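You operate a simulated robot arm through the tools that you are given. There is no shell and no other tool. Be economical: measure what you need, move in short steps, check, and stop when the job is done.

The job below is to be done with a simulated two-armed robot. You get a single attempt, and the scene is never put back.

JOB
Wipe up the spill on the green bench top with the wipe and put it back.

It is judged by the outcome, as a careful person would: the job done as asked, and still so three seconds after it is handed in. It fails if anything else is knocked over, pushed out of place, dropped, spilled or broken.

ROBOT AND FRAMES
Two 7-joint arms with two-finger parallel grippers on one trunk, on a base that drives. Base frame: it is fixed to the floor where the robot stands at the start and does not move with it; the origin is under the middle of the robot, x ahead of it, y to its left, z up; the surface under the hand at the start is at about z = 850. Lengths are in mm, angles in degrees, forces in N, time in s.
The left shoulder is at the start at [50, 165, 1115], the right one opposite. With the tool pointing down near the work surface each hand reaches from about 240 to 700 mm from the robot's upright axis, wherever it stands, measured 20 degrees to its own side. Payload 3.91 kg a hand.
The tool frame of a hand sits at the grasp point between the pads (the TCP): z along the fingers, y along the line on which they close. The tips reach 30 mm beyond it. Largest opening 110 mm; finger width 20, thickness 10; the body of the gripper, 48 by 112 mm, starts 55 mm behind the TCP.
Orientation is told as [roll, pitch, yaw] about the base's x, y, z axes, in that order, counted from this pose: with the fingers straight down and closing along the base's y, the tool's x points along the base's -x, its y along +y and its z along -z.

CONTROLS
- The arms move only by the tool play_rows. It takes "left_plan", "right_plan" or both (then of equal length, played together; a hand with none holds still); each is a list of rows, each an object (a shift or turn left out is 0, a gripper value left out holds the last) with "slide": the shift along the tool's x, y, z in m, a list of three; "rotation": the turn, a rotation vector about the tool's x, y, z in rad, a list of three; "jaw": the opening in per cent of the stroke, from 0 (shut) to 100 (fully open). In form: [{"slide": [tx, ty, tz], "rotation": [wx, wy, wz], "jaw": jaw}, ...]. A call has 1 to 8 rows; each row shifts and turns the commanded pose from where the row before left it, along the tool's axes as they then stand. A row lasts 0.2 s, in which the tool goes at most 50 mm and 8.6 degrees; a call with a longer step from one row to the next is refused whole, and so is a gripper value outside its range. Where a pose cannot be reached the arm comes as near as it can. A force on the tool above 40 N (or 10 N above the force at the start of the call, whichever is more), or a blocked arm, ends the call early, and 0.2 s more pass. Each finger travels about 45 mm/s and halts on what it meets, pressing with about 35 N; the grip force reading is that of the motor and also rises with nothing between the fingers. The clock runs only during rows and for 0.2 s after the last one: add rows that do not move to give the fingers time. The reply holds the time, the measured pose of the TCP, the force on the tool along the base axes, the opening and the grip force, in the units named above and with some noise, with the torque about the TCP (base axes, N m) and any sound that the robot's microphone picked up.
- Cameras (640 x 400 px; columns grow to the right, rows downward): "scene" is now at [95.4, 60.3, 1295.5]; the picture's right is [0.68, -0.73, 0.00], its down [-0.40, -0.37, -0.84] and it looks along [0.61, 0.57, -0.54] (base axes); focal length 252 px, centre (320, 200). "left" rides on the left gripper at [72, -17, -103] in its tool frame; the picture's right is [0.23, 0.97, 0.00], its down [-0.76, 0.18, -0.62] and it looks along [-0.61, 0.14, 0.78] (tool axes); focal length 222 px, centre (320, 200). "right" rides on the right gripper at [72, 17, -103] in its tool frame; the picture's right is [-0.23, 0.97, 0.00], its down [-0.76, -0.18, -0.62] and it looks along [-0.61, -0.14, 0.78] (tool axes); focal length 222 px, centre (320, 200). There is no depth. A picture from a camera that has moved, and an enlarged one, comes with that camera's place and axes in the base frame and with its lens. The place of the scene camera against the robot may be out by one fixed shift of up to 12 mm in any direction.
- capture(camera): a new picture of that camera. No time passes.
- slide_trunk(by): slides the trunk up (or, below 0, down) by that many mm; the arms and the scene camera ride with it, the base frame stays. It gives what a move gives, with no picture.
- roll_base(legs): drives the robot by 1 to 6 legs, each [ahead, left, turn to the left] in mm, mm and degrees, along the robot's own axes; the way and the turn of a leg run together, so that a leg with both is an arc; at most 1500 mm and 180 degrees a leg. The arms and the cameras ride along, it lands a little off, and it stops where it bumps. It gives what a move gives.
- head_to(pan, tilt): turns the head with the scene camera to pan (to the left, within 80 degrees either way) and tilt (down, from -29 to 69), counted from straight ahead of the robot. It gives what a move gives.
- close_up(camera, box): a new picture of the part [left, top, right, bottom] of that camera's present view, enlarged. No time passes.
- hand_in(): hands the job in; it is judged then, once.

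Go step by step. Nothing tells you exact positions but the pictures and the camera data: compare them with the known pose of the tool, close in by small moves and look again before you grip or let go. The budget is 120 turns and 100 pictures, counting those below and the enlarged ones. Unless the task says otherwise, let go and move clear before handing in, and close with one line.

The tools are called after "Request:" by a JSON object that holds its "api" and its "payload". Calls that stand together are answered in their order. play_rows: Moves the arms, as the interface text tells. Its arguments: {"type":"object","properties":{"left_plan":{"type":"array","items":{"type":"object","properties":{"slide":{"type":"array","items":{"type":"number"}},"rotation":{"type":"array","items":{"type":"number"}},"jaw":{"type":"number"}}}},"right_plan":{"type":"array","items":{"type":"object","properties":{"slide":{"type":"array","items":{"type":"number"}},"rotation":{"type":"array","items":{"type":"number"}},"jaw":{"type":"number"}}}}},"required":[]} The other tools are called the same way: slide_trunk (by) slides the trunk up or down; roll_base (legs) drives the base; head_to (pan, tilt) turns the head that bears the scene camera; capture (camera) takes a picture; close_up (camera, box) takes an enlarged picture of a part of a camera's view; hand_in () hands the job in.

At the start:

```text
t: 0.0
left_eef_pos: [161.1, 239.1, 1135.1]
left_ee_rot: [0.0, 0.0, 0.0]
left_ft_force: [-0.3, 0.0, -1.1]
left_torque: [0.0, 0.02, 0.01]
left_width: 110.1
left_gripper_force: 0.0
right_eef_pos: [348.1, 58.6, 1035.3]
right_ee_rot: [-0.1, 0.0, 0.0]
right_ft_force: [-0.2, 0.6, 0.2]
right_torque: [0.05, 0.01, -0.03]
right_width: 110.1
right_gripper_force: 0.0
trunk travel left (down, up): [-335.0, 168.0]
robot x, y, heading: [1.0, -0.3, 0.1]
head pan, tilt: [43.0, 32.8]
```

scene: 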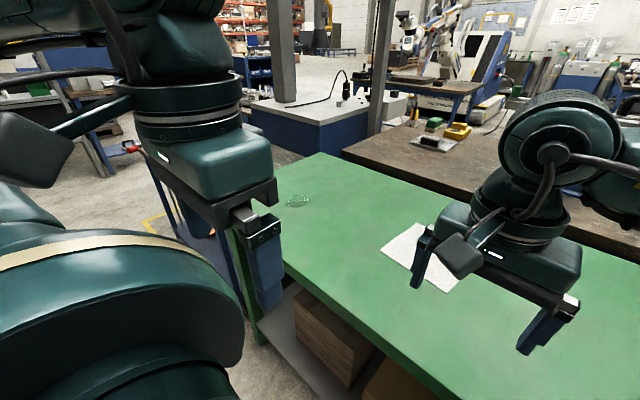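
right: 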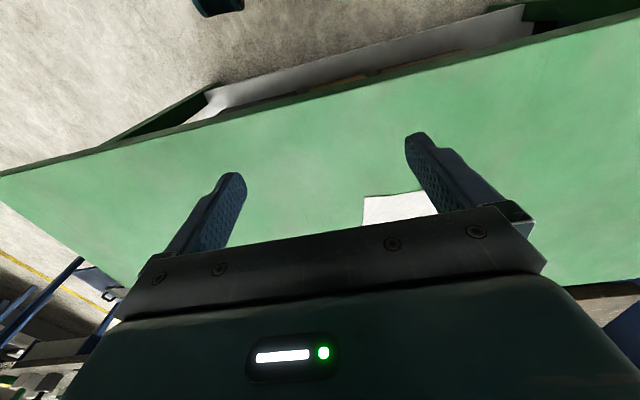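
left: 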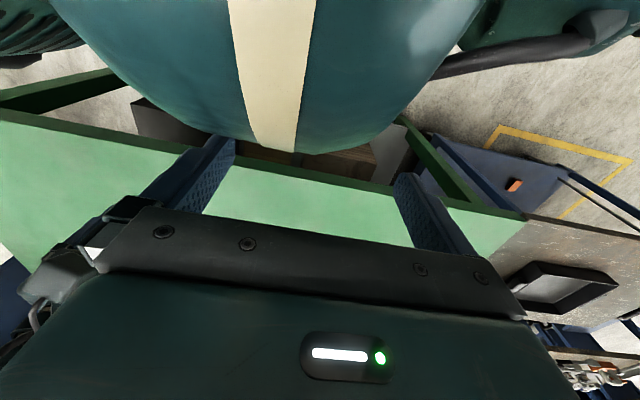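

I can see a white wipe on the green bench at about [585, 170] and what looks like a clear spill near [550, 585]. I'll take a closer look at both.

Request:
{"api": "close_up", "payload": {"camera": "scene", "box": [240, 140, 400, 240]}}

Request:
{"api": "close_up", "payload": {"camera": "scene", "box": [360, 200, 520, 300]}}

```text
4.00 times, centred on (320, 190) of scene
camera zoom: at [95.4, 60.3, 1295.5], right [0.68, -0.73, 0.0], down [-0.4, -0.37, -0.84], along [0.61, 0.57, -0.54], focal length 1009 px, centre (320, 240)
```

zoom: 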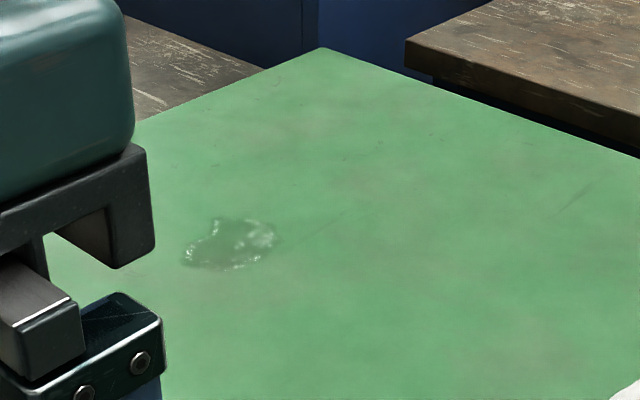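

```text
4.00 times, centred on (440, 250) of scene
camera zoom: at [95.4, 60.3, 1295.5], right [0.68, -0.73, 0.0], down [-0.4, -0.37, -0.84], along [0.61, 0.57, -0.54], focal length 1009 px, centre (-160, 0)
```

zoom: 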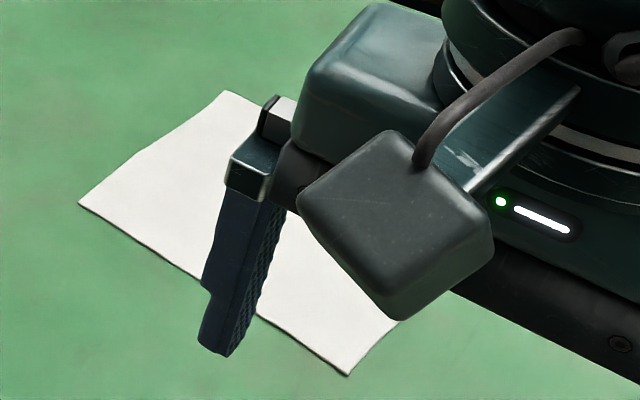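

The spill is about 90 mm across near [550, 583], and the wipe is about 170 mm square near [608, 172]. The left hand could do both jobs if the robot stood about 220 mm further left, so I'll check that way first.

Request:
{"api": "head_to", "payload": {"pan": 75, "tilt": 50}}

Request:
{"api": "capture", "payload": {"camera": "scene"}}

```text
t: 1.0
left_eef_pos: [160.8, 239.1, 1135.3]
left_ee_rot: [0.0, 0.0, -0.1]
left_ft_force: [-0.3, 0.6, -0.8]
left_torque: [0.01, -0.03, -0.02]
left_width: 110.1
left_gripper_force: 0.0
right_eef_pos: [348.2, 58.6, 1035.9]
right_ee_rot: [0.0, 0.0, 0.0]
right_ft_force: [0.3, -0.7, 0.0]
right_torque: [0.02, 0.0, 0.0]
right_width: 110.2
right_gripper_force: 0.0
trunk travel left (down, up): [-335.0, 168.0]
robot x, y, heading: [-0.7, 1.6, 0.1]
head pan, tilt: [75.0, 50.0]
```

```text
94 pictures are left
camera scene: at [50.2, 73.9, 1270.5], right [0.97, -0.26, 0.0], down [-0.2, -0.74, -0.64], along [0.17, 0.62, -0.77], focal length 252 px, centre (320, 200)
```

scene: 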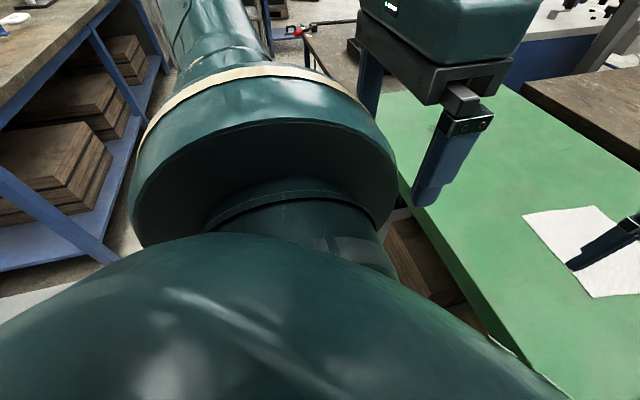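

The way left is clear for a short shift. I'll drive 220 mm to the left, lift the right hand back out of the way, and turn the head to the bench.

Request:
{"api": "roll_base", "payload": {"legs": [[0, 220, 0]]}}

Request:
{"api": "play_rows", "payload": {"right_plan": [{"slide": [0, -0.045, -0.01]}, {"slide": [0, -0.045, -0.01]}, {"slide": [0, -0.045, -0.01]}, {"slide": [0, -0.045, -0.01]}, {"slide": [0, -0.045, -0.01]}, {"slide": [0, -0.045, -0.01]}]}}

Request:
{"api": "head_to", "payload": {"pan": 10, "tilt": 45}}

Request:
{"api": "capture", "payload": {"camera": "scene"}}

```text
t: 3.5
left_eef_pos: [160.4, 453.3, 1134.6]
left_ee_rot: [0.1, 0.1, -0.1]
left_ft_force: [-0.1, 1.1, -0.6]
left_torque: [-0.03, -0.01, -0.01]
left_width: 109.7
left_gripper_force: 0.0
right_eef_pos: [347.5, 271.5, 1035.0]
right_ee_rot: [0.0, 0.0, -0.1]
right_ft_force: [0.0, -1.3, -0.3]
right_torque: [0.0, 0.01, -0.01]
right_width: 110.1
right_gripper_force: 0.0
trunk travel left (down, up): [-335.0, 168.0]
robot x, y, heading: [1.7, 213.9, -0.0]
head pan, tilt: [75.0, 50.0]
```

```text
t: 4.9
left_eef_pos: [161.5, 452.2, 1134.6]
left_ee_rot: [0.0, 0.0, 0.0]
left_ft_force: [0.8, -0.7, -2.3]
left_torque: [0.03, 0.01, -0.02]
left_width: 109.9
left_gripper_force: 0.1
right_eef_pos: [345.8, 1.9, 1096.4]
right_ee_rot: [0.0, 0.0, -0.1]
right_ft_force: [-0.1, -0.3, 0.6]
right_torque: [0.0, 0.0, 0.01]
right_width: 110.1
right_gripper_force: 0.0
trunk travel left (down, up): [-335.0, 168.0]
robot x, y, heading: [3.9, 213.8, -0.1]
head pan, tilt: [75.0, 50.0]
```

```text
t: 6.2
left_eef_pos: [162.3, 452.1, 1134.8]
left_ee_rot: [-0.1, -0.1, -0.1]
left_ft_force: [-0.6, 0.4, 0.5]
left_torque: [0.0, 0.0, 0.0]
left_width: 110.2
left_gripper_force: 0.1
right_eef_pos: [346.8, 1.4, 1095.8]
right_ee_rot: [0.0, -0.1, -0.1]
right_ft_force: [0.1, -0.7, 0.1]
right_torque: [0.04, -0.01, 0.01]
right_width: 110.0
right_gripper_force: 0.1
trunk travel left (down, up): [-335.0, 168.0]
robot x, y, heading: [3.5, 215.2, -0.4]
head pan, tilt: [10.0, 45.0]
```

```text
93 pictures are left
camera scene: at [110.5, 227.0, 1277.4], right [0.17, -0.98, 0.0], down [-0.7, -0.12, -0.71], along [0.7, 0.12, -0.71], focal length 252 px, centre (320, 200)
```

scene: 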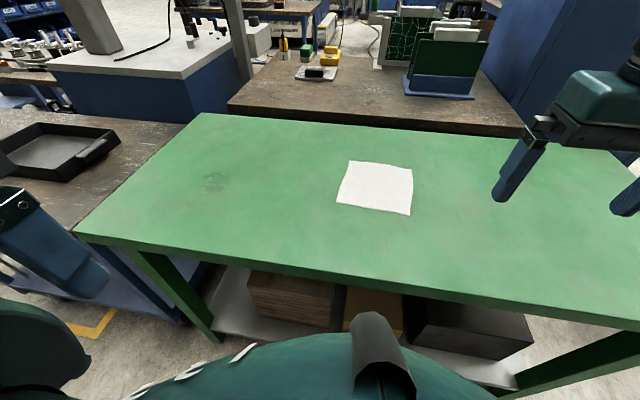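

Both targets are in clear view now, so I'll enlarge each to measure it.

Request:
{"api": "close_up", "payload": {"camera": "scene", "box": [310, 140, 438, 220]}}

Request:
{"api": "close_up", "payload": {"camera": "scene", "box": [150, 140, 278, 220]}}

```text
5.00 times, centred on (374, 180) of scene
camera zoom: at [110.5, 227.0, 1277.4], right [0.17, -0.98, 0.0], down [-0.7, -0.12, -0.71], along [0.7, 0.12, -0.71], focal length 1262 px, centre (50, 300)
```

zoom: 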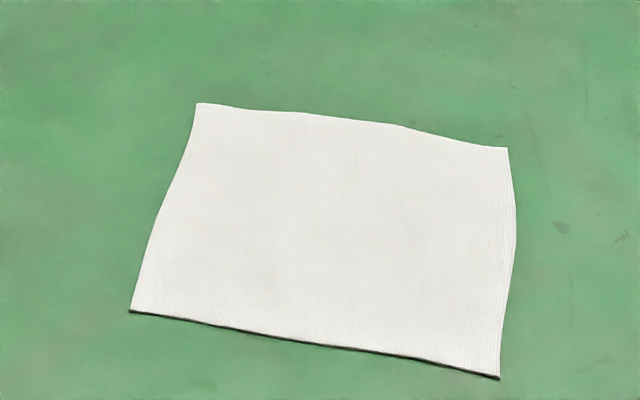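

```text
5.00 times, centred on (214, 180) of scene
camera zoom: at [110.5, 227.0, 1277.4], right [0.17, -0.98, 0.0], down [-0.7, -0.12, -0.71], along [0.7, 0.12, -0.71], focal length 1262 px, centre (850, 300)
```

zoom: 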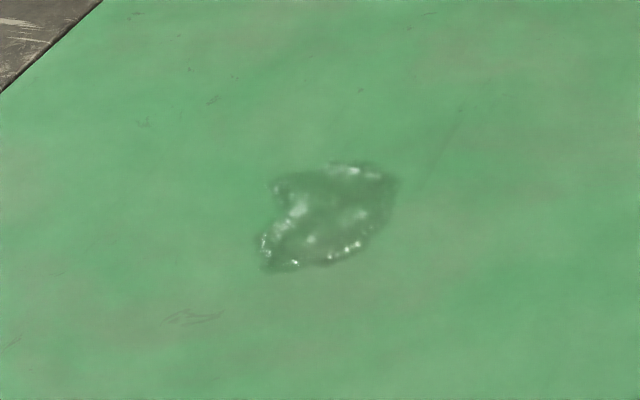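

The wipe's corners give a centre of about [609, 169] and the spill's centre is about [547, 573]. I'll bring the left hand above the wipe, keeping high.

Request:
{"api": "play_rows", "payload": {"left_plan": [{"slide": [-0.042, -0.02, 0]}, {"slide": [-0.042, -0.02, 0]}, {"slide": [-0.042, -0.02, 0]}, {"slide": [-0.042, -0.02, 0]}, {"slide": [-0.042, -0.02, 0.01]}, {"slide": [-0.042, -0.02, 0.01]}, {"slide": [-0.042, -0.02, 0.01]}, {"slide": [-0.042, -0.02, 0.01]}]}}

Request:
{"api": "play_rows", "payload": {"left_plan": [{"slide": [-0.02, -0.024, 0.02], "jaw": 60}, {"slide": [-0.02, -0.024, 0.02]}, {"slide": [-0.02, -0.024, 0.02]}, {"slide": [-0.02, -0.024, 0.02]}, {"slide": [-0.02, -0.027, 0.02]}, {"slide": [0, 0, 0.02]}, {"slide": [0, 0, 0]}]}}

Request:
{"api": "capture", "payload": {"camera": "scene"}}

Request:
{"api": "capture", "payload": {"camera": "left"}}

```text
t: 8.0
left_eef_pos: [439.9, 339.2, 1104.7]
left_ee_rot: [-0.1, -0.3, 0.1]
left_ft_force: [-0.7, -0.3, -0.2]
left_torque: [-0.03, -0.01, 0.02]
left_width: 109.9
left_gripper_force: 0.0
left hand out of reach, approached as far as the arm can: row 7, 8
right_eef_pos: [347.6, 3.0, 1096.7]
right_ee_rot: [0.0, 0.0, -0.2]
right_ft_force: [0.5, -0.4, -0.1]
right_torque: [-0.03, -0.01, 0.0]
right_width: 110.3
right_gripper_force: 0.0
trunk travel left (down, up): [-335.0, 168.0]
robot x, y, heading: [-0.7, 210.5, 0.1]
head pan, tilt: [10.0, 45.0]
```

```text
t: 9.6
left_eef_pos: [443.3, 340.0, 1076.3]
left_ee_rot: [0.0, 0.0, -0.2]
left_ft_force: [-0.9, 0.5, -0.5]
left_torque: [0.0, 0.03, 0.0]
left_width: 66.1
left_gripper_force: 0.1
left hand out of reach, approached as far as the arm can: row 1, 2, 3, 4, 5
right_eef_pos: [346.8, 2.9, 1096.1]
right_ee_rot: [0.0, 0.0, -0.2]
right_ft_force: [-0.7, -0.1, -0.8]
right_torque: [0.01, 0.0, 0.03]
right_width: 110.1
right_gripper_force: 0.2
trunk travel left (down, up): [-335.0, 168.0]
robot x, y, heading: [0.1, 215.4, -0.1]
head pan, tilt: [10.0, 45.0]
```

```text
90 pictures are left
camera scene: at [110.5, 226.9, 1277.4], right [0.17, -0.99, 0.0], down [-0.7, -0.12, -0.71], along [0.7, 0.12, -0.71], focal length 252 px, centre (320, 200)
```

scene: 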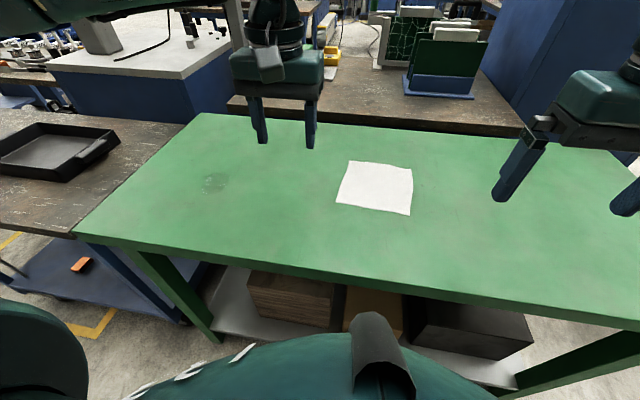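

```text
89 pictures are left
camera left: at [370.5, 322.7, 1179.5], right [-0.23, 0.97, 0.0], down [0.76, 0.18, 0.62], along [0.61, 0.14, -0.78], focal length 222 px, centre (320, 200)
```

left: 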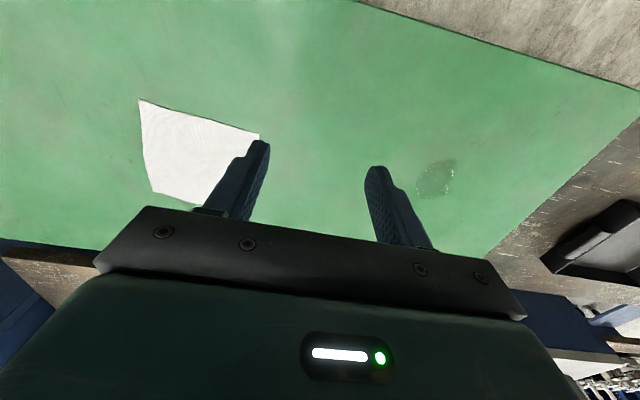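

At that height the arm can't reach any further out, so I'll go down first and then outward to the wipe.

Request:
{"api": "play_rows", "payload": {"left_plan": [{"slide": [0, 0, 0.04]}, {"slide": [0, 0, 0.04]}, {"slide": [0, 0, 0.03]}, {"slide": [0, 0, 0]}]}}

Request:
{"api": "play_rows", "payload": {"left_plan": [{"slide": [0, -0.04, 0]}, {"slide": [0, -0.04, 0]}, {"slide": [-0.02, -0.035, 0]}, {"slide": [-0.03, -0.03, 0]}, {"slide": [-0.03, -0.026, 0]}, {"slide": [-0.035, 0, 0]}, {"slide": [-0.035, 0, 0]}, {"slide": [0, 0, 0]}]}}

Request:
{"api": "capture", "payload": {"camera": "left"}}

```text
t: 10.6
left_eef_pos: [440.3, 339.9, 964.6]
left_ee_rot: [0.0, 0.0, -0.1]
left_ft_force: [-0.6, -0.8, 0.1]
left_torque: [0.0, -0.04, 0.01]
left_width: 65.8
left_gripper_force: 0.0
right_eef_pos: [347.8, 1.6, 1097.4]
right_ee_rot: [0.0, 0.0, 0.0]
right_ft_force: [0.6, 0.7, -0.5]
right_torque: [0.02, 0.03, 0.01]
right_width: 110.2
right_gripper_force: 0.1
trunk travel left (down, up): [-335.0, 168.0]
robot x, y, heading: [-1.1, 212.5, -0.1]
head pan, tilt: [10.0, 45.0]
```

```text
t: 12.4
left_eef_pos: [486.4, 360.6, 993.8]
left_ee_rot: [-0.1, -0.1, 0.0]
left_ft_force: [0.1, 0.3, 0.7]
left_torque: [-0.01, 0.02, 0.0]
left_width: 65.8
left_gripper_force: 0.2
left hand out of reach, approached as far as the arm can: row 1, 2, 3, 4, 5, 6, 7
right_eef_pos: [347.6, 2.2, 1096.9]
right_ee_rot: [-0.1, 0.0, 0.0]
right_ft_force: [-0.9, -0.6, -0.4]
right_torque: [-0.01, 0.03, 0.0]
right_width: 110.0
right_gripper_force: 0.1
trunk travel left (down, up): [-335.0, 168.0]
robot x, y, heading: [1.0, 211.3, -0.2]
head pan, tilt: [10.0, 45.0]
```

```text
88 pictures are left
camera left: at [411.9, 344.3, 1096.9], right [-0.23, 0.97, 0.0], down [0.76, 0.18, 0.62], along [0.61, 0.14, -0.78], focal length 222 px, centre (320, 200)
```

left: 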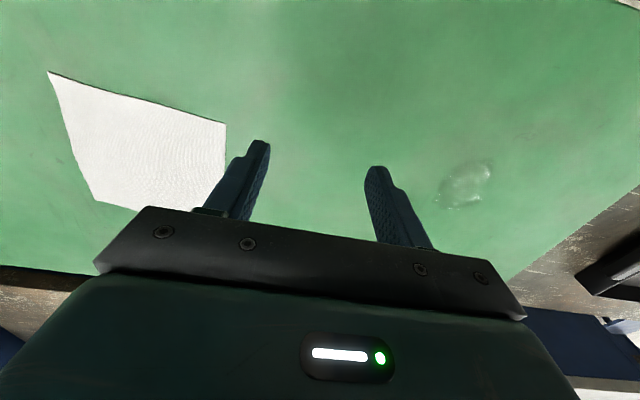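

The left hand reaches best about 20 degrees to its own side. I'll drive back right so the wipe sits there, and carry the wipe on the base later.

Request:
{"api": "roll_base", "payload": {"legs": [[0, -230, 0]]}}

Request:
{"api": "play_rows", "payload": {"left_plan": [{"slide": [-0.03, 0.01, 0.02]}, {"slide": [-0.03, 0.01, 0.02]}, {"slide": [-0.03, 0.01, 0.01]}, {"slide": [-0.03, 0.01, 0]}, {"slide": [0, 0, 0]}]}}

Request:
{"api": "capture", "payload": {"camera": "left"}}

Request:
{"api": "capture", "payload": {"camera": "scene"}}

```text
t: 15.1
left_eef_pos: [484.1, 124.8, 994.1]
left_ee_rot: [-0.1, -0.2, -0.2]
left_ft_force: [-0.9, 0.1, -0.1]
left_torque: [0.0, 0.02, -0.01]
left_width: 66.1
left_gripper_force: 0.0
right_eef_pos: [345.5, -232.4, 1096.5]
right_ee_rot: [0.0, 0.0, -0.3]
right_ft_force: [0.4, -0.6, 0.0]
right_torque: [0.0, 0.03, -0.01]
right_width: 110.0
right_gripper_force: 0.1
trunk travel left (down, up): [-335.0, 168.0]
robot x, y, heading: [-0.5, -19.8, -0.1]
head pan, tilt: [10.0, 45.0]
```

```text
t: 16.3
left_eef_pos: [553.3, 207.9, 960.5]
left_ee_rot: [-0.2, -0.3, -0.3]
left_ft_force: [-0.7, 0.5, 0.2]
left_torque: [0.04, 0.02, 0.02]
left_width: 66.0
left_gripper_force: 0.1
left hand out of reach, approached as far as the arm can: row 1, 2, 3, 4
right_eef_pos: [346.4, -231.9, 1097.1]
right_ee_rot: [0.0, -0.1, -0.3]
right_ft_force: [-0.8, 0.1, 0.2]
right_torque: [-0.04, -0.01, 0.0]
right_width: 110.0
right_gripper_force: 0.0
trunk travel left (down, up): [-335.0, 168.0]
robot x, y, heading: [-4.2, -16.8, -0.4]
head pan, tilt: [10.0, 45.0]
```

```text
87 pictures are left
camera left: at [478.6, 192.7, 1063.3], right [-0.22, 0.97, 0.0], down [0.76, 0.18, 0.62], along [0.61, 0.14, -0.78], focal length 222 px, centre (320, 200)
```

left: 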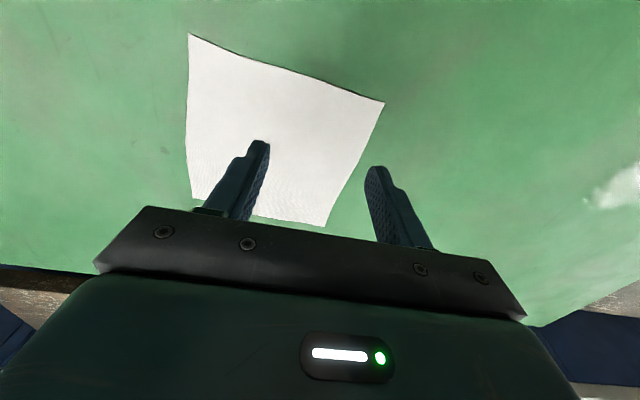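

```text
86 pictures are left
camera scene: at [109.8, -6.6, 1277.4], right [0.17, -0.99, 0.0], down [-0.7, -0.12, -0.71], along [0.7, 0.12, -0.71], focal length 252 px, centre (320, 200)
```

scene: 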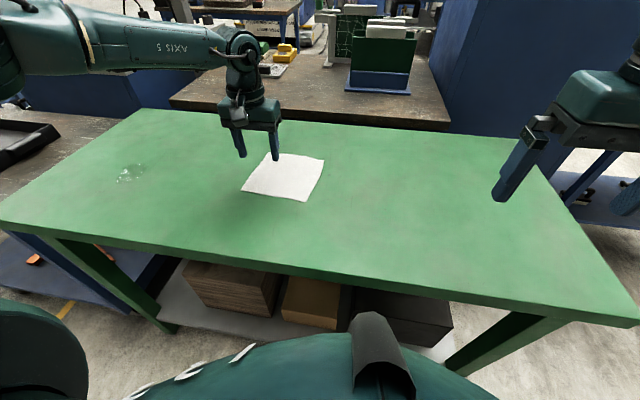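

The reach limit eases as the hand drops below the shoulder, so raising the trunk should help. I'll raise it 110 mm and then lower the hand outward.

Request:
{"api": "slide_trunk", "payload": {"by": 110}}

Request:
{"api": "play_rows", "payload": {"left_plan": [{"slide": [0, 0, 0.04]}, {"slide": [0, 0, 0.04]}, {"slide": [0, 0, 0.04]}, {"slide": [-0.018, -0.012, 0]}, {"slide": [-0.018, -0.012, 0]}, {"slide": [-0.018, -0.012, 0]}, {"slide": [0, 0, 0]}]}}

```text
t: 17.7
left_eef_pos: [552.6, 209.0, 1068.8]
left_ee_rot: [-0.1, -0.2, -0.2]
left_ft_force: [0.6, -0.5, 0.3]
left_torque: [0.0, 0.03, 0.01]
left_width: 65.9
left_gripper_force: 0.1
right_eef_pos: [346.3, -232.1, 1206.3]
right_ee_rot: [0.0, 0.0, -0.3]
right_ft_force: [0.5, 0.5, -0.4]
right_torque: [0.0, 0.01, 0.0]
right_width: 110.1
right_gripper_force: 0.1
trunk travel left (down, up): [-445.0, 58.0]
robot x, y, heading: [0.9, -19.2, -0.1]
head pan, tilt: [10.0, 45.0]
```

```text
t: 19.3
left_eef_pos: [530.5, 221.0, 997.4]
left_ee_rot: [-0.2, -0.3, -0.2]
left_ft_force: [-0.1, 1.1, 0.6]
left_torque: [-0.02, 0.01, 0.0]
left_width: 66.4
left_gripper_force: 0.0
left hand out of reach, approached as far as the arm can: row 1, 2, 3, 4, 5, 6
right_eef_pos: [346.0, -232.4, 1207.9]
right_ee_rot: [-0.2, -0.1, -0.3]
right_ft_force: [0.4, -0.7, 0.3]
right_torque: [-0.01, 0.03, -0.02]
right_width: 110.0
right_gripper_force: 0.1
trunk travel left (down, up): [-445.0, 58.0]
robot x, y, heading: [-1.8, -21.4, -0.3]
head pan, tilt: [10.0, 45.0]
```

The reach got no better, so I'll look down at the gap between the robot's base and the bench. Driving forward may be the simpler fix.

Request:
{"api": "head_to", "payload": {"pan": 20, "tilt": 69}}

Request:
{"api": "capture", "payload": {"camera": "scene"}}

Request:
{"api": "head_to", "payload": {"pan": 50, "tilt": 25}}

Request:
{"api": "capture", "payload": {"camera": "scene"}}

```text
t: 20.2
left_eef_pos: [531.0, 221.2, 997.8]
left_ee_rot: [-0.2, -0.2, -0.2]
left_ft_force: [0.2, -0.1, 0.1]
left_torque: [0.03, -0.01, 0.0]
left_width: 66.2
left_gripper_force: 0.1
right_eef_pos: [344.8, -232.9, 1205.8]
right_ee_rot: [0.0, 0.0, -0.4]
right_ft_force: [-0.6, 1.2, -0.1]
right_torque: [-0.01, -0.02, 0.0]
right_width: 109.8
right_gripper_force: 0.1
trunk travel left (down, up): [-445.0, 58.0]
robot x, y, heading: [0.3, -19.6, -0.2]
head pan, tilt: [20.0, 68.8]
```

```text
85 pictures are left
camera scene: at [82.3, -1.5, 1358.6], right [0.34, -0.94, 0.0], down [-0.88, -0.31, -0.36], along [0.34, 0.12, -0.93], focal length 252 px, centre (320, 200)
```

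scene: 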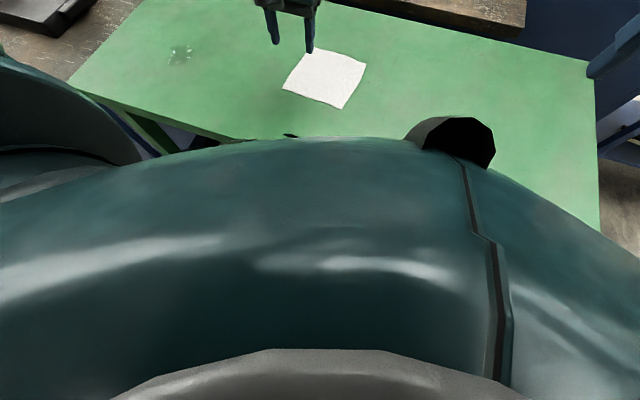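

```text
t: 21.3
left_eef_pos: [532.1, 220.4, 998.1]
left_ee_rot: [-0.2, -0.3, -0.2]
left_ft_force: [-0.3, 0.5, 0.2]
left_torque: [-0.01, 0.02, 0.02]
left_width: 65.9
left_gripper_force: 0.1
right_eef_pos: [346.1, -232.3, 1205.6]
right_ee_rot: [0.1, 0.1, -0.3]
right_ft_force: [0.0, -0.3, 0.7]
right_torque: [0.01, 0.01, -0.04]
right_width: 110.0
right_gripper_force: 0.1
trunk travel left (down, up): [-445.0, 58.0]
robot x, y, heading: [0.1, -19.0, -0.1]
head pan, tilt: [50.0, 25.0]
```

```text
84 pictures are left
camera scene: at [89.3, 49.9, 1417.9], right [0.76, -0.65, 0.0], down [-0.27, -0.32, -0.91], along [0.59, 0.69, -0.42], focal length 252 px, centre (320, 200)
```

scene: 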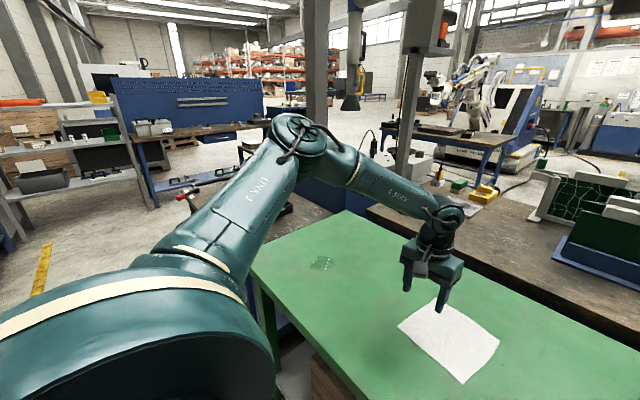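

The elbow is still bent sideways, so a wrist limit is probably what stops it. I'll turn the gripper a little and try to go on.

Request:
{"api": "play_rows", "payload": {"left_plan": [{"rotation": [0, 0, -0.14]}, {"rotation": [0, 0, -0.14]}, {"rotation": [0, 0, -0.14]}, {"rotation": [0, 0, -0.14]}, {"slide": [0, 0, 0.03]}, {"slide": [0, 0, 0.03]}, {}]}}

```text
t: 22.9
left_eef_pos: [508.2, 233.5, 954.9]
left_ee_rot: [-0.3, -0.1, 32.0]
left_ft_force: [0.1, 0.2, -0.2]
left_torque: [0.0, 0.0, 0.01]
left_width: 66.0
left_gripper_force: 0.1
left hand out of reach, approached as far as the arm can: row 5, 6
right_eef_pos: [344.2, -232.4, 1207.0]
right_ee_rot: [0.0, 0.0, -0.3]
right_ft_force: [-1.0, -0.7, -0.3]
right_torque: [0.0, 0.01, 0.03]
right_width: 110.2
right_gripper_force: 0.1
trunk travel left (down, up): [-445.0, 58.0]
robot x, y, heading: [-1.7, -21.3, -0.1]
head pan, tilt: [50.0, 25.0]
```

Turning the wrist made no difference, so I'll undo that turn. I'll tilt the fingers forward instead, which lets the tips reach further out.

Request:
{"api": "play_rows", "payload": {"left_plan": [{"rotation": [0, 0, 0.14], "slide": [0, 0, -0.02]}, {"rotation": [0, 0, 0.14], "slide": [0, 0, -0.02]}, {"rotation": [0, 0, 0.14]}, {"rotation": [0, 0, 0.14]}, {"rotation": [0, -0.14, 0]}, {"rotation": [0, -0.14, 0]}, {"rotation": [0, -0.14, 0]}, {"rotation": [0, -0.14, 0]}]}}

Request:
{"api": "slide_trunk", "payload": {"by": -60}}

Request:
{"api": "play_rows", "payload": {"left_plan": [{"slide": [-0.04, 0, 0.02]}, {"slide": [-0.04, 0, 0.02]}, {"slide": [0, 0, 0]}]}}

```text
t: 24.7
left_eef_pos: [508.2, 235.1, 992.4]
left_ee_rot: [-0.3, -32.3, -0.1]
left_ft_force: [-1.0, -0.6, -0.2]
left_torque: [0.01, 0.04, -0.02]
left_width: 66.0
left_gripper_force: 0.0
right_eef_pos: [345.3, -231.1, 1207.4]
right_ee_rot: [0.0, 0.1, -0.4]
right_ft_force: [0.2, 0.0, -0.6]
right_torque: [-0.01, -0.02, 0.01]
right_width: 110.1
right_gripper_force: 0.0
trunk travel left (down, up): [-445.0, 58.0]
robot x, y, heading: [-1.3, -19.4, -0.2]
head pan, tilt: [50.0, 25.0]
```

```text
t: 25.7
left_eef_pos: [508.3, 234.7, 934.1]
left_ee_rot: [-0.3, -32.3, 0.0]
left_ft_force: [0.2, -0.8, -0.6]
left_torque: [-0.01, -0.03, 0.02]
left_width: 66.1
left_gripper_force: 0.1
right_eef_pos: [344.8, -232.6, 1146.6]
right_ee_rot: [0.0, 0.0, -0.3]
right_ft_force: [0.8, 0.0, -0.2]
right_torque: [0.0, 0.0, 0.02]
right_width: 110.1
right_gripper_force: 0.1
trunk travel left (down, up): [-385.0, 118.0]
robot x, y, heading: [-0.6, -15.5, -0.5]
head pan, tilt: [50.0, 25.0]
```

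```text
t: 26.5
left_eef_pos: [596.9, 235.0, 942.9]
left_ee_rot: [-0.2, -32.3, -0.1]
left_ft_force: [0.0, 0.1, -0.6]
left_torque: [0.0, 0.01, 0.0]
left_width: 66.0
left_gripper_force: 0.0
right_eef_pos: [345.5, -231.4, 1146.5]
right_ee_rot: [0.1, 0.0, -0.3]
right_ft_force: [-0.2, 0.4, -0.1]
right_torque: [0.01, 0.01, -0.02]
right_width: 110.0
right_gripper_force: 0.0
trunk travel left (down, up): [-385.0, 118.0]
robot x, y, heading: [-0.3, -15.7, -0.2]
head pan, tilt: [50.0, 25.0]
```

With the fingers tilted 32 degrees forward the reach is fine. I'll move over the wipe's centre and down to just above it, then look.

Request:
{"api": "play_rows", "payload": {"left_plan": [{"slide": [0.002, -0.033, 0]}, {"slide": [0.002, -0.033, 0]}, {"slide": [0.0, 0, 0]}]}}

Request:
{"api": "capture", "payload": {"camera": "left"}}

Request:
{"api": "head_to", "payload": {"pan": 20, "tilt": 40}}

Request:
{"api": "capture", "payload": {"camera": "scene"}}

```text
t: 27.3
left_eef_pos: [585.1, 176.0, 949.8]
left_ee_rot: [-0.3, -32.3, -0.1]
left_ft_force: [-0.2, -0.3, 0.0]
left_torque: [0.0, 0.03, -0.02]
left_width: 65.9
left_gripper_force: 0.1
left hand out of reach, approached as far as the arm can: row 2
right_eef_pos: [345.9, -231.6, 1146.1]
right_ee_rot: [0.0, 0.0, -0.3]
right_ft_force: [0.0, 0.1, -0.5]
right_torque: [0.03, -0.05, 0.01]
right_width: 110.0
right_gripper_force: 0.1
trunk travel left (down, up): [-385.0, 118.0]
robot x, y, heading: [-1.8, -17.0, -0.2]
head pan, tilt: [50.0, 25.0]
```

```text
83 pictures are left
camera left: at [466.7, 160.1, 998.4], right [-0.19, 0.97, -0.12], down [0.31, 0.18, 0.93], along [0.93, 0.14, -0.34], focal length 222 px, centre (320, 200)
```

left: 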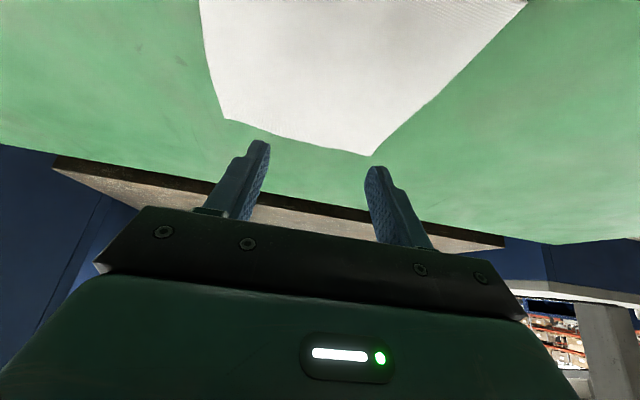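

```text
t: 28.2
left_eef_pos: [584.3, 176.5, 949.2]
left_ee_rot: [-0.3, -32.2, -0.1]
left_ft_force: [0.3, 0.7, -0.3]
left_torque: [-0.01, 0.01, 0.03]
left_width: 65.9
left_gripper_force: 0.0
right_eef_pos: [346.2, -232.2, 1146.7]
right_ee_rot: [0.0, 0.0, -0.3]
right_ft_force: [-0.1, 0.1, 0.1]
right_torque: [0.01, -0.02, 0.03]
right_width: 110.1
right_gripper_force: 0.1
trunk travel left (down, up): [-385.0, 118.0]
robot x, y, heading: [-0.2, -21.6, -0.0]
head pan, tilt: [20.0, 40.0]
```

```text
82 pictures are left
camera scene: at [109.6, 8.4, 1334.7], right [0.34, -0.94, 0.0], down [-0.6, -0.22, -0.77], along [0.72, 0.26, -0.64], focal length 252 px, centre (320, 200)
```

scene: 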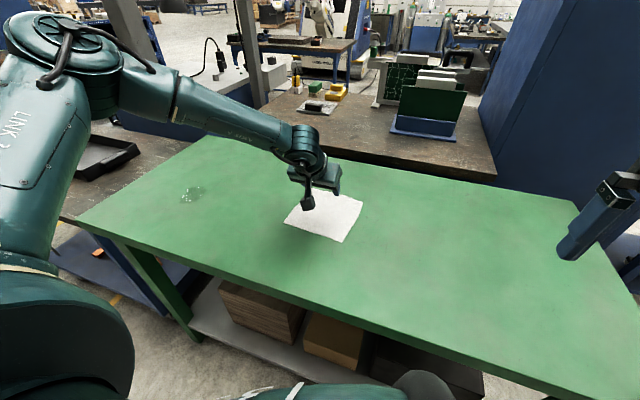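

The hand is close to the wipe's centre but near its inward limit. I'll shift the base 40 mm right for margin and then descend.

Request:
{"api": "roll_base", "payload": {"legs": [[0, -40, 0]]}}

Request:
{"api": "play_rows", "payload": {"left_plan": [{"slide": [0.0, 0.03, 0]}, {"slide": [0.013, 0, 0.026]}, {"slide": [0.006, 0, 0.014]}, {}]}}

Request:
{"api": "capture", "payload": {"camera": "scene"}}

Request:
{"api": "capture", "payload": {"camera": "left"}}

```text
t: 29.3
left_eef_pos: [583.7, 137.7, 950.1]
left_ee_rot: [-0.2, -32.3, 0.0]
left_ft_force: [-0.3, -0.2, 0.9]
left_torque: [0.0, -0.06, -0.01]
left_width: 66.0
left_gripper_force: 0.1
right_eef_pos: [346.2, -271.3, 1146.9]
right_ee_rot: [0.0, 0.0, -0.4]
right_ft_force: [0.5, -0.3, 0.7]
right_torque: [0.04, 0.01, -0.02]
right_width: 110.1
right_gripper_force: 0.1
trunk travel left (down, up): [-385.0, 118.0]
robot x, y, heading: [0.0, -60.1, -0.3]
head pan, tilt: [20.0, 40.0]
```

```text
t: 30.3
left_eef_pos: [583.1, 173.2, 911.9]
left_ee_rot: [-0.3, -32.4, -0.1]
left_ft_force: [0.3, 0.6, 0.1]
left_torque: [-0.01, -0.03, 0.02]
left_width: 66.0
left_gripper_force: 0.1
left hand out of reach, approached as far as the arm can: row 3
right_eef_pos: [344.5, -270.6, 1145.8]
right_ee_rot: [0.0, 0.1, -0.4]
right_ft_force: [-0.1, 0.0, 1.3]
right_torque: [0.04, 0.02, -0.03]
right_width: 109.8
right_gripper_force: 0.1
trunk travel left (down, up): [-385.0, 118.0]
robot x, y, heading: [-2.2, -53.8, -0.6]
head pan, tilt: [20.0, 40.0]
```

```text
81 pictures are left
camera scene: at [109.6, -30.8, 1334.6], right [0.34, -0.94, 0.0], down [-0.61, -0.22, -0.77], along [0.72, 0.26, -0.64], focal length 252 px, centre (320, 200)
```

scene: 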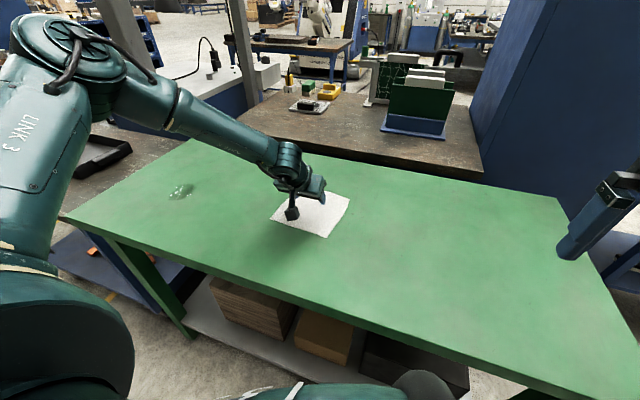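

```text
80 pictures are left
camera left: at [465.5, 157.3, 960.0], right [-0.19, 0.97, -0.13], down [0.31, 0.18, 0.93], along [0.93, 0.14, -0.34], focal length 222 px, centre (320, 200)
```

left: 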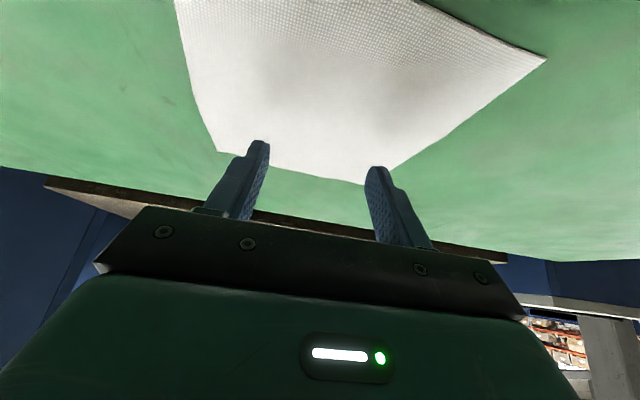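

The hand is lined up over the wipe. I'll back up a little, lower the trunk 55 mm, and get more downward reach that way.

Request:
{"api": "play_rows", "payload": {"left_plan": [{"slide": [-0.013, 0, -0.03]}, {}]}}

Request:
{"api": "slide_trunk", "payload": {"by": -45}}

Request:
{"api": "capture", "payload": {"camera": "left"}}

```text
t: 30.9
left_eef_pos: [579.1, 176.1, 942.8]
left_ee_rot: [-0.3, -32.3, 0.0]
left_ft_force: [-0.2, 0.2, -0.5]
left_torque: [-0.01, -0.02, -0.03]
left_width: 66.2
left_gripper_force: 0.1
right_eef_pos: [345.5, -270.9, 1146.0]
right_ee_rot: [0.0, -0.1, -0.2]
right_ft_force: [0.6, 0.2, -0.2]
right_torque: [0.02, 0.01, -0.01]
right_width: 110.2
right_gripper_force: 0.0
trunk travel left (down, up): [-385.0, 118.0]
robot x, y, heading: [0.8, -59.1, -0.2]
head pan, tilt: [20.0, 40.0]
```

```text
t: 31.7
left_eef_pos: [578.6, 175.1, 897.2]
left_ee_rot: [-0.4, -32.2, -0.2]
left_ft_force: [-0.2, 0.8, -0.5]
left_torque: [0.03, -0.02, 0.0]
left_width: 66.1
left_gripper_force: 0.0
right_eef_pos: [344.6, -270.0, 1102.1]
right_ee_rot: [0.0, 0.1, -0.3]
right_ft_force: [0.1, -0.1, 0.1]
right_torque: [-0.01, -0.01, -0.01]
right_width: 110.0
right_gripper_force: 0.1
trunk travel left (down, up): [-340.0, 163.0]
robot x, y, heading: [1.0, -58.5, -0.3]
head pan, tilt: [20.0, 40.0]
```

```text
79 pictures are left
camera left: at [461.8, 158.3, 946.7], right [-0.19, 0.97, -0.13], down [0.31, 0.18, 0.93], along [0.93, 0.14, -0.34], focal length 222 px, centre (320, 200)
```

left: 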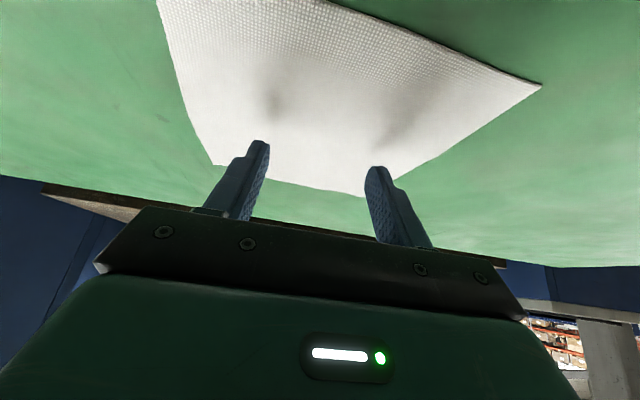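

The tips are about 17 mm above the wipe with a good view of their shadows. I'll lower in small steps and watch the force.

Request:
{"api": "play_rows", "payload": {"left_plan": [{"slide": [-0.004, 0, 0.01]}, {"slide": [-0.002, 0, 0.007]}, {}]}}

Request:
{"api": "play_rows", "payload": {"left_plan": [{"slide": [0.0016, 0, 0.0025]}, {}]}}

Request:
{"api": "play_rows", "payload": {"left_plan": [{"slide": [0.0016, 0, 0.0025]}, {}]}}

Request:
{"api": "capture", "payload": {"camera": "left"}}

```text
t: 32.5
left_eef_pos: [593.1, 175.2, 886.7]
left_ee_rot: [-0.3, -32.3, -0.1]
left_ft_force: [0.1, 0.2, 0.2]
left_torque: [-0.04, 0.02, 0.01]
left_width: 66.2
left_gripper_force: 0.0
right_eef_pos: [345.3, -271.2, 1101.4]
right_ee_rot: [-0.1, 0.0, -0.4]
right_ft_force: [-0.6, -0.2, 0.1]
right_torque: [-0.02, 0.0, 0.05]
right_width: 110.2
right_gripper_force: 0.0
trunk travel left (down, up): [-340.0, 163.0]
robot x, y, heading: [-0.8, -56.2, -0.2]
head pan, tilt: [20.0, 40.0]
```

```text
t: 33.1
left_eef_pos: [591.5, 175.1, 883.4]
left_ee_rot: [-0.4, -32.3, -0.3]
left_ft_force: [0.1, 0.7, -0.9]
left_torque: [-0.02, 0.0, -0.01]
left_width: 65.9
left_gripper_force: 0.1
right_eef_pos: [346.3, -270.7, 1100.6]
right_ee_rot: [0.0, 0.0, -0.3]
right_ft_force: [0.6, -0.1, -0.5]
right_torque: [-0.03, 0.01, 0.0]
right_width: 109.8
right_gripper_force: 0.1
trunk travel left (down, up): [-340.0, 163.0]
robot x, y, heading: [-3.7, -58.9, -0.4]
head pan, tilt: [20.0, 40.0]
```

```text
t: 33.7
left_eef_pos: [593.4, 175.1, 881.3]
left_ee_rot: [-0.3, -32.4, 0.0]
left_ft_force: [-0.7, 0.8, 3.8]
left_torque: [0.17, 0.02, 0.01]
left_width: 66.1
left_gripper_force: 0.8
right_eef_pos: [345.4, -271.3, 1102.2]
right_ee_rot: [0.0, 0.1, -0.2]
right_ft_force: [-0.2, -0.7, -0.2]
right_torque: [0.0, -0.01, 0.02]
right_width: 110.1
right_gripper_force: 0.0
trunk travel left (down, up): [-340.0, 163.0]
robot x, y, heading: [-0.1, -60.0, -0.5]
head pan, tilt: [20.0, 40.0]
```

```text
78 pictures are left
camera left: at [475.1, 158.7, 930.5], right [-0.19, 0.97, -0.13], down [0.31, 0.18, 0.93], along [0.93, 0.14, -0.34], focal length 222 px, centre (320, 200)
```

left: 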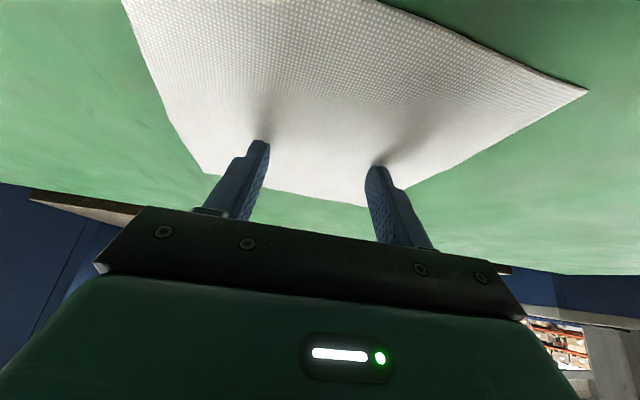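

The tips touch the wipe with about 4 N. I'll press very lightly and close the jaw to gather the cloth.

Request:
{"api": "play_rows", "payload": {"left_plan": [{"slide": [0.001, 0, 0.0015]}, {"jaw": 0}, {}, {}, {}, {}, {}]}}

Request:
{"api": "capture", "payload": {"camera": "left"}}

Request:
{"api": "close_up", "payload": {"camera": "scene", "box": [230, 150, 390, 250]}}

```text
t: 35.3
left_eef_pos: [592.5, 175.6, 881.3]
left_ee_rot: [-0.4, -32.5, -0.2]
left_ft_force: [0.8, -3.7, 19.4]
left_torque: [-0.06, -0.23, -0.01]
left_width: 2.8
left_gripper_force: 34.5
right_eef_pos: [344.1, -271.2, 1102.2]
right_ee_rot: [0.1, -0.2, -0.3]
right_ft_force: [-0.4, 0.2, 0.0]
right_torque: [0.01, 0.01, -0.01]
right_width: 110.2
right_gripper_force: 0.0
trunk travel left (down, up): [-340.0, 163.0]
robot x, y, heading: [1.8, -62.5, -0.3]
head pan, tilt: [20.0, 40.0]
```

```text
77 pictures are left
camera left: at [474.7, 157.9, 929.8], right [-0.19, 0.97, -0.13], down [0.31, 0.18, 0.93], along [0.93, 0.13, -0.33], focal length 222 px, centre (320, 200)
```

left: 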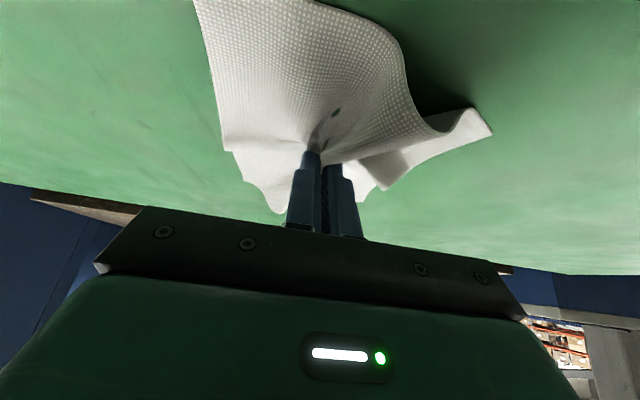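

```text
4.00 times, centred on (310, 200) of scene
camera zoom: at [107.7, -31.8, 1290.0], right [0.34, -0.94, 0.0], down [-0.6, -0.22, -0.77], along [0.72, 0.26, -0.64], focal length 1009 px, centre (360, 200)
```

zoom: 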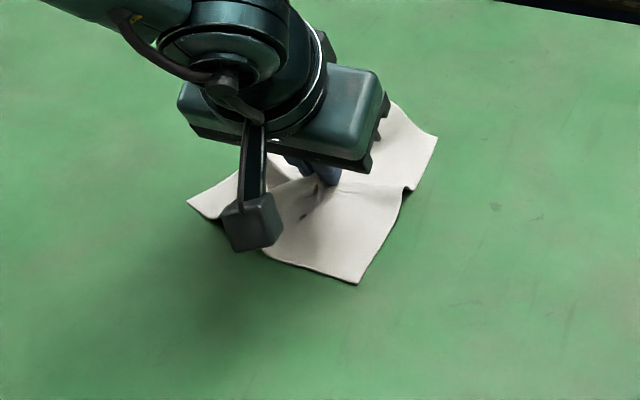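

The cloth has gathered between the fingers. I'll lift gently and check that it comes along.

Request:
{"api": "play_rows", "payload": {"left_plan": [{"slide": [-0.0107, 0, -0.0169]}, {"slide": [-0.0107, 0, -0.0169]}, {"slide": [-0.0107, 0, -0.0169]}, {}, {}]}}

Request:
{"api": "capture", "payload": {"camera": "scene"}}

Request:
{"api": "capture", "payload": {"camera": "left"}}

```text
t: 36.5
left_eef_pos: [593.4, 176.2, 939.7]
left_ee_rot: [-0.1, -32.3, -0.1]
left_ft_force: [-0.5, 1.1, 0.5]
left_torque: [-0.02, 0.03, 0.0]
left_width: 2.5
left_gripper_force: 34.9
right_eef_pos: [344.6, -271.9, 1101.9]
right_ee_rot: [0.0, 0.1, -0.4]
right_ft_force: [-1.0, -0.8, 0.1]
right_torque: [-0.01, 0.0, 0.02]
right_width: 109.8
right_gripper_force: 0.0
trunk travel left (down, up): [-340.0, 163.0]
robot x, y, heading: [-2.2, -58.9, -0.3]
head pan, tilt: [20.0, 40.0]
```

```text
75 pictures are left
camera scene: at [109.5, -30.8, 1289.7], right [0.34, -0.94, 0.0], down [-0.6, -0.22, -0.77], along [0.72, 0.26, -0.64], focal length 252 px, centre (320, 200)
```

scene: 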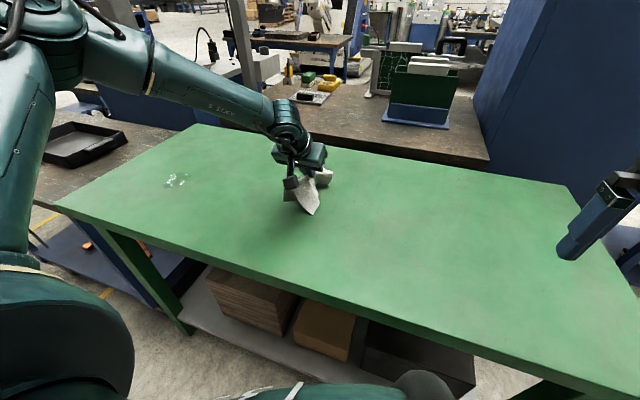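

```text
74 pictures are left
camera left: at [476.4, 159.4, 988.2], right [-0.19, 0.97, -0.12], down [0.31, 0.18, 0.93], along [0.93, 0.14, -0.34], focal length 222 px, centre (320, 200)
```

left: 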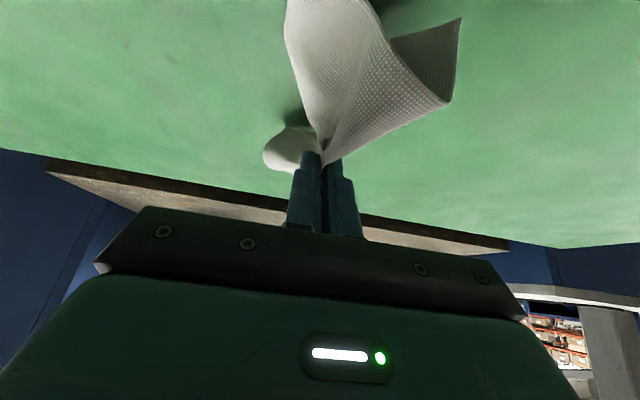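

The wipe is firmly held and hanging free. I'll lift a bit more and drive 385 mm left, so the spill lies where the wipe did relative to the robot.

Request:
{"api": "play_rows", "payload": {"left_plan": [{"slide": [-0.013, 0, -0.0145]}, {"slide": [-0.001, 0, -0.0145]}, {}]}}

Request:
{"api": "roll_base", "payload": {"legs": [[0, 385, 0]]}}

Request:
{"api": "capture", "payload": {"camera": "scene"}}

Request:
{"api": "capture", "payload": {"camera": "left"}}

```text
t: 37.3
left_eef_pos: [589.5, 177.1, 972.6]
left_ee_rot: [-0.2, -32.3, -0.1]
left_ft_force: [0.0, 0.3, 0.0]
left_torque: [-0.01, 0.0, -0.01]
left_width: 2.5
left_gripper_force: 34.9
right_eef_pos: [345.3, -270.5, 1101.8]
right_ee_rot: [0.0, 0.0, -0.3]
right_ft_force: [-0.3, -0.3, -0.5]
right_torque: [-0.01, 0.01, -0.02]
right_width: 110.0
right_gripper_force: 0.0
trunk travel left (down, up): [-340.0, 163.0]
robot x, y, heading: [-0.3, -60.8, -0.3]
head pan, tilt: [20.0, 40.0]
```

```text
t: 41.3
left_eef_pos: [594.9, 561.5, 971.7]
left_ee_rot: [-0.4, -32.3, -0.6]
left_ft_force: [-0.3, 0.0, -1.6]
left_torque: [-0.01, 0.0, -0.03]
left_width: 2.3
left_gripper_force: 34.6
right_eef_pos: [347.6, 115.0, 1101.9]
right_ee_rot: [0.0, 0.0, -0.8]
right_ft_force: [0.3, -0.8, 0.5]
right_torque: [0.0, -0.01, 0.0]
right_width: 109.9
right_gripper_force: 0.0
trunk travel left (down, up): [-340.0, 163.0]
robot x, y, heading: [5.9, 332.0, -0.7]
head pan, tilt: [20.0, 40.0]
```

```text
73 pictures are left
camera scene: at [113.3, 357.8, 1289.6], right [0.33, -0.94, 0.0], down [-0.61, -0.21, -0.77], along [0.72, 0.25, -0.64], focal length 252 px, centre (320, 200)
```

scene: 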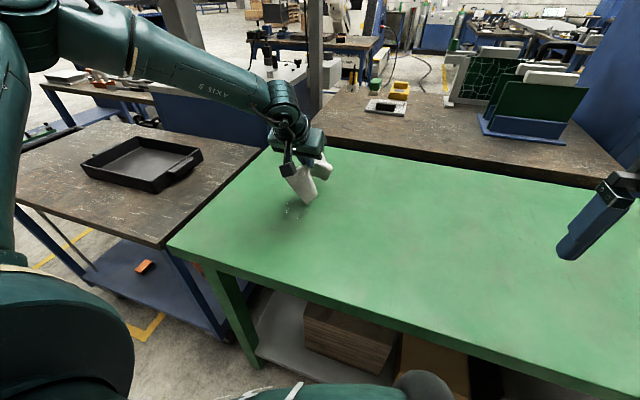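

```text
72 pictures are left
camera left: at [477.8, 545.9, 1020.5], right [-0.18, 0.98, -0.13], down [0.31, 0.18, 0.93], along [0.93, 0.13, -0.34], focal length 222 px, centre (320, 200)
```

left: 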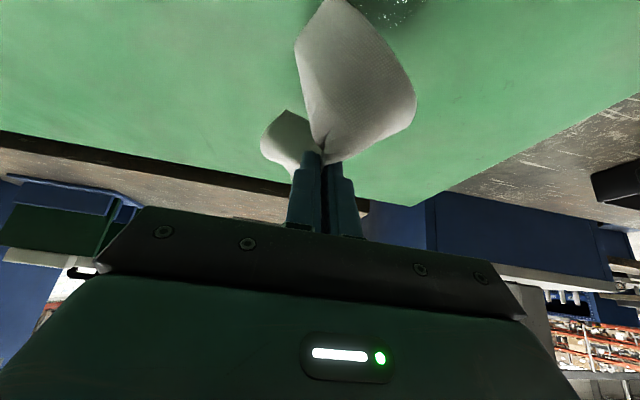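

The wipe now hangs beyond the spill, which I put at about [548, 578]. I'll bring the hand back and down over it.

Request:
{"api": "play_rows", "payload": {"left_plan": [{"slide": [0.041, 0, 0.0094]}, {"slide": [0.041, 0, 0.0094]}, {"slide": [0.0053, 0, 0.0085]}, {}]}}

Request:
{"api": "capture", "payload": {"camera": "left"}}

Request:
{"api": "close_up", "payload": {"camera": "scene", "box": [220, 150, 380, 250]}}

```text
t: 42.3
left_eef_pos: [535.7, 560.1, 901.9]
left_ee_rot: [-0.3, -32.2, -0.6]
left_ft_force: [0.1, -0.8, 1.0]
left_torque: [0.01, -0.01, -0.02]
left_width: 2.6
left_gripper_force: 35.2
right_eef_pos: [347.1, 116.4, 1102.0]
right_ee_rot: [-0.1, 0.0, -0.8]
right_ft_force: [-1.2, -0.3, -0.4]
right_torque: [0.02, -0.02, -0.02]
right_width: 109.9
right_gripper_force: 0.0
trunk travel left (down, up): [-340.0, 163.0]
robot x, y, heading: [0.4, 334.9, -0.8]
head pan, tilt: [20.0, 40.0]
```

```text
71 pictures are left
camera left: at [417.5, 545.4, 950.1], right [-0.18, 0.98, -0.13], down [0.31, 0.18, 0.93], along [0.93, 0.13, -0.34], focal length 222 px, centre (320, 200)
```

left: 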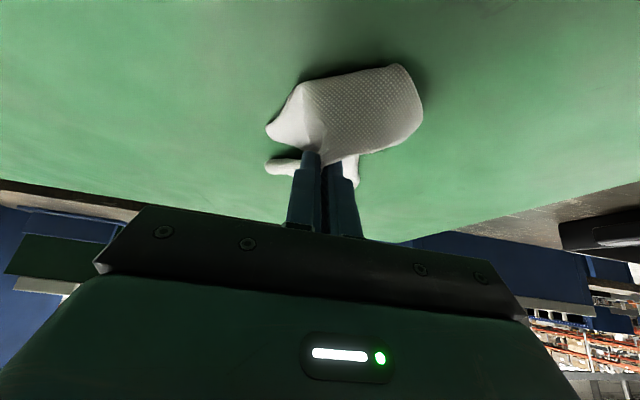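

```text
4.00 times, centred on (300, 200) of scene
camera zoom: at [113.2, 357.7, 1289.7], right [0.33, -0.94, 0.0], down [-0.61, -0.21, -0.77], along [0.72, 0.25, -0.64], focal length 1009 px, centre (400, 200)
```

zoom: 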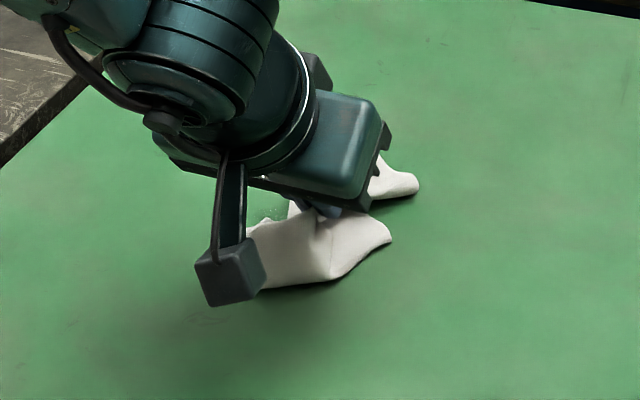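

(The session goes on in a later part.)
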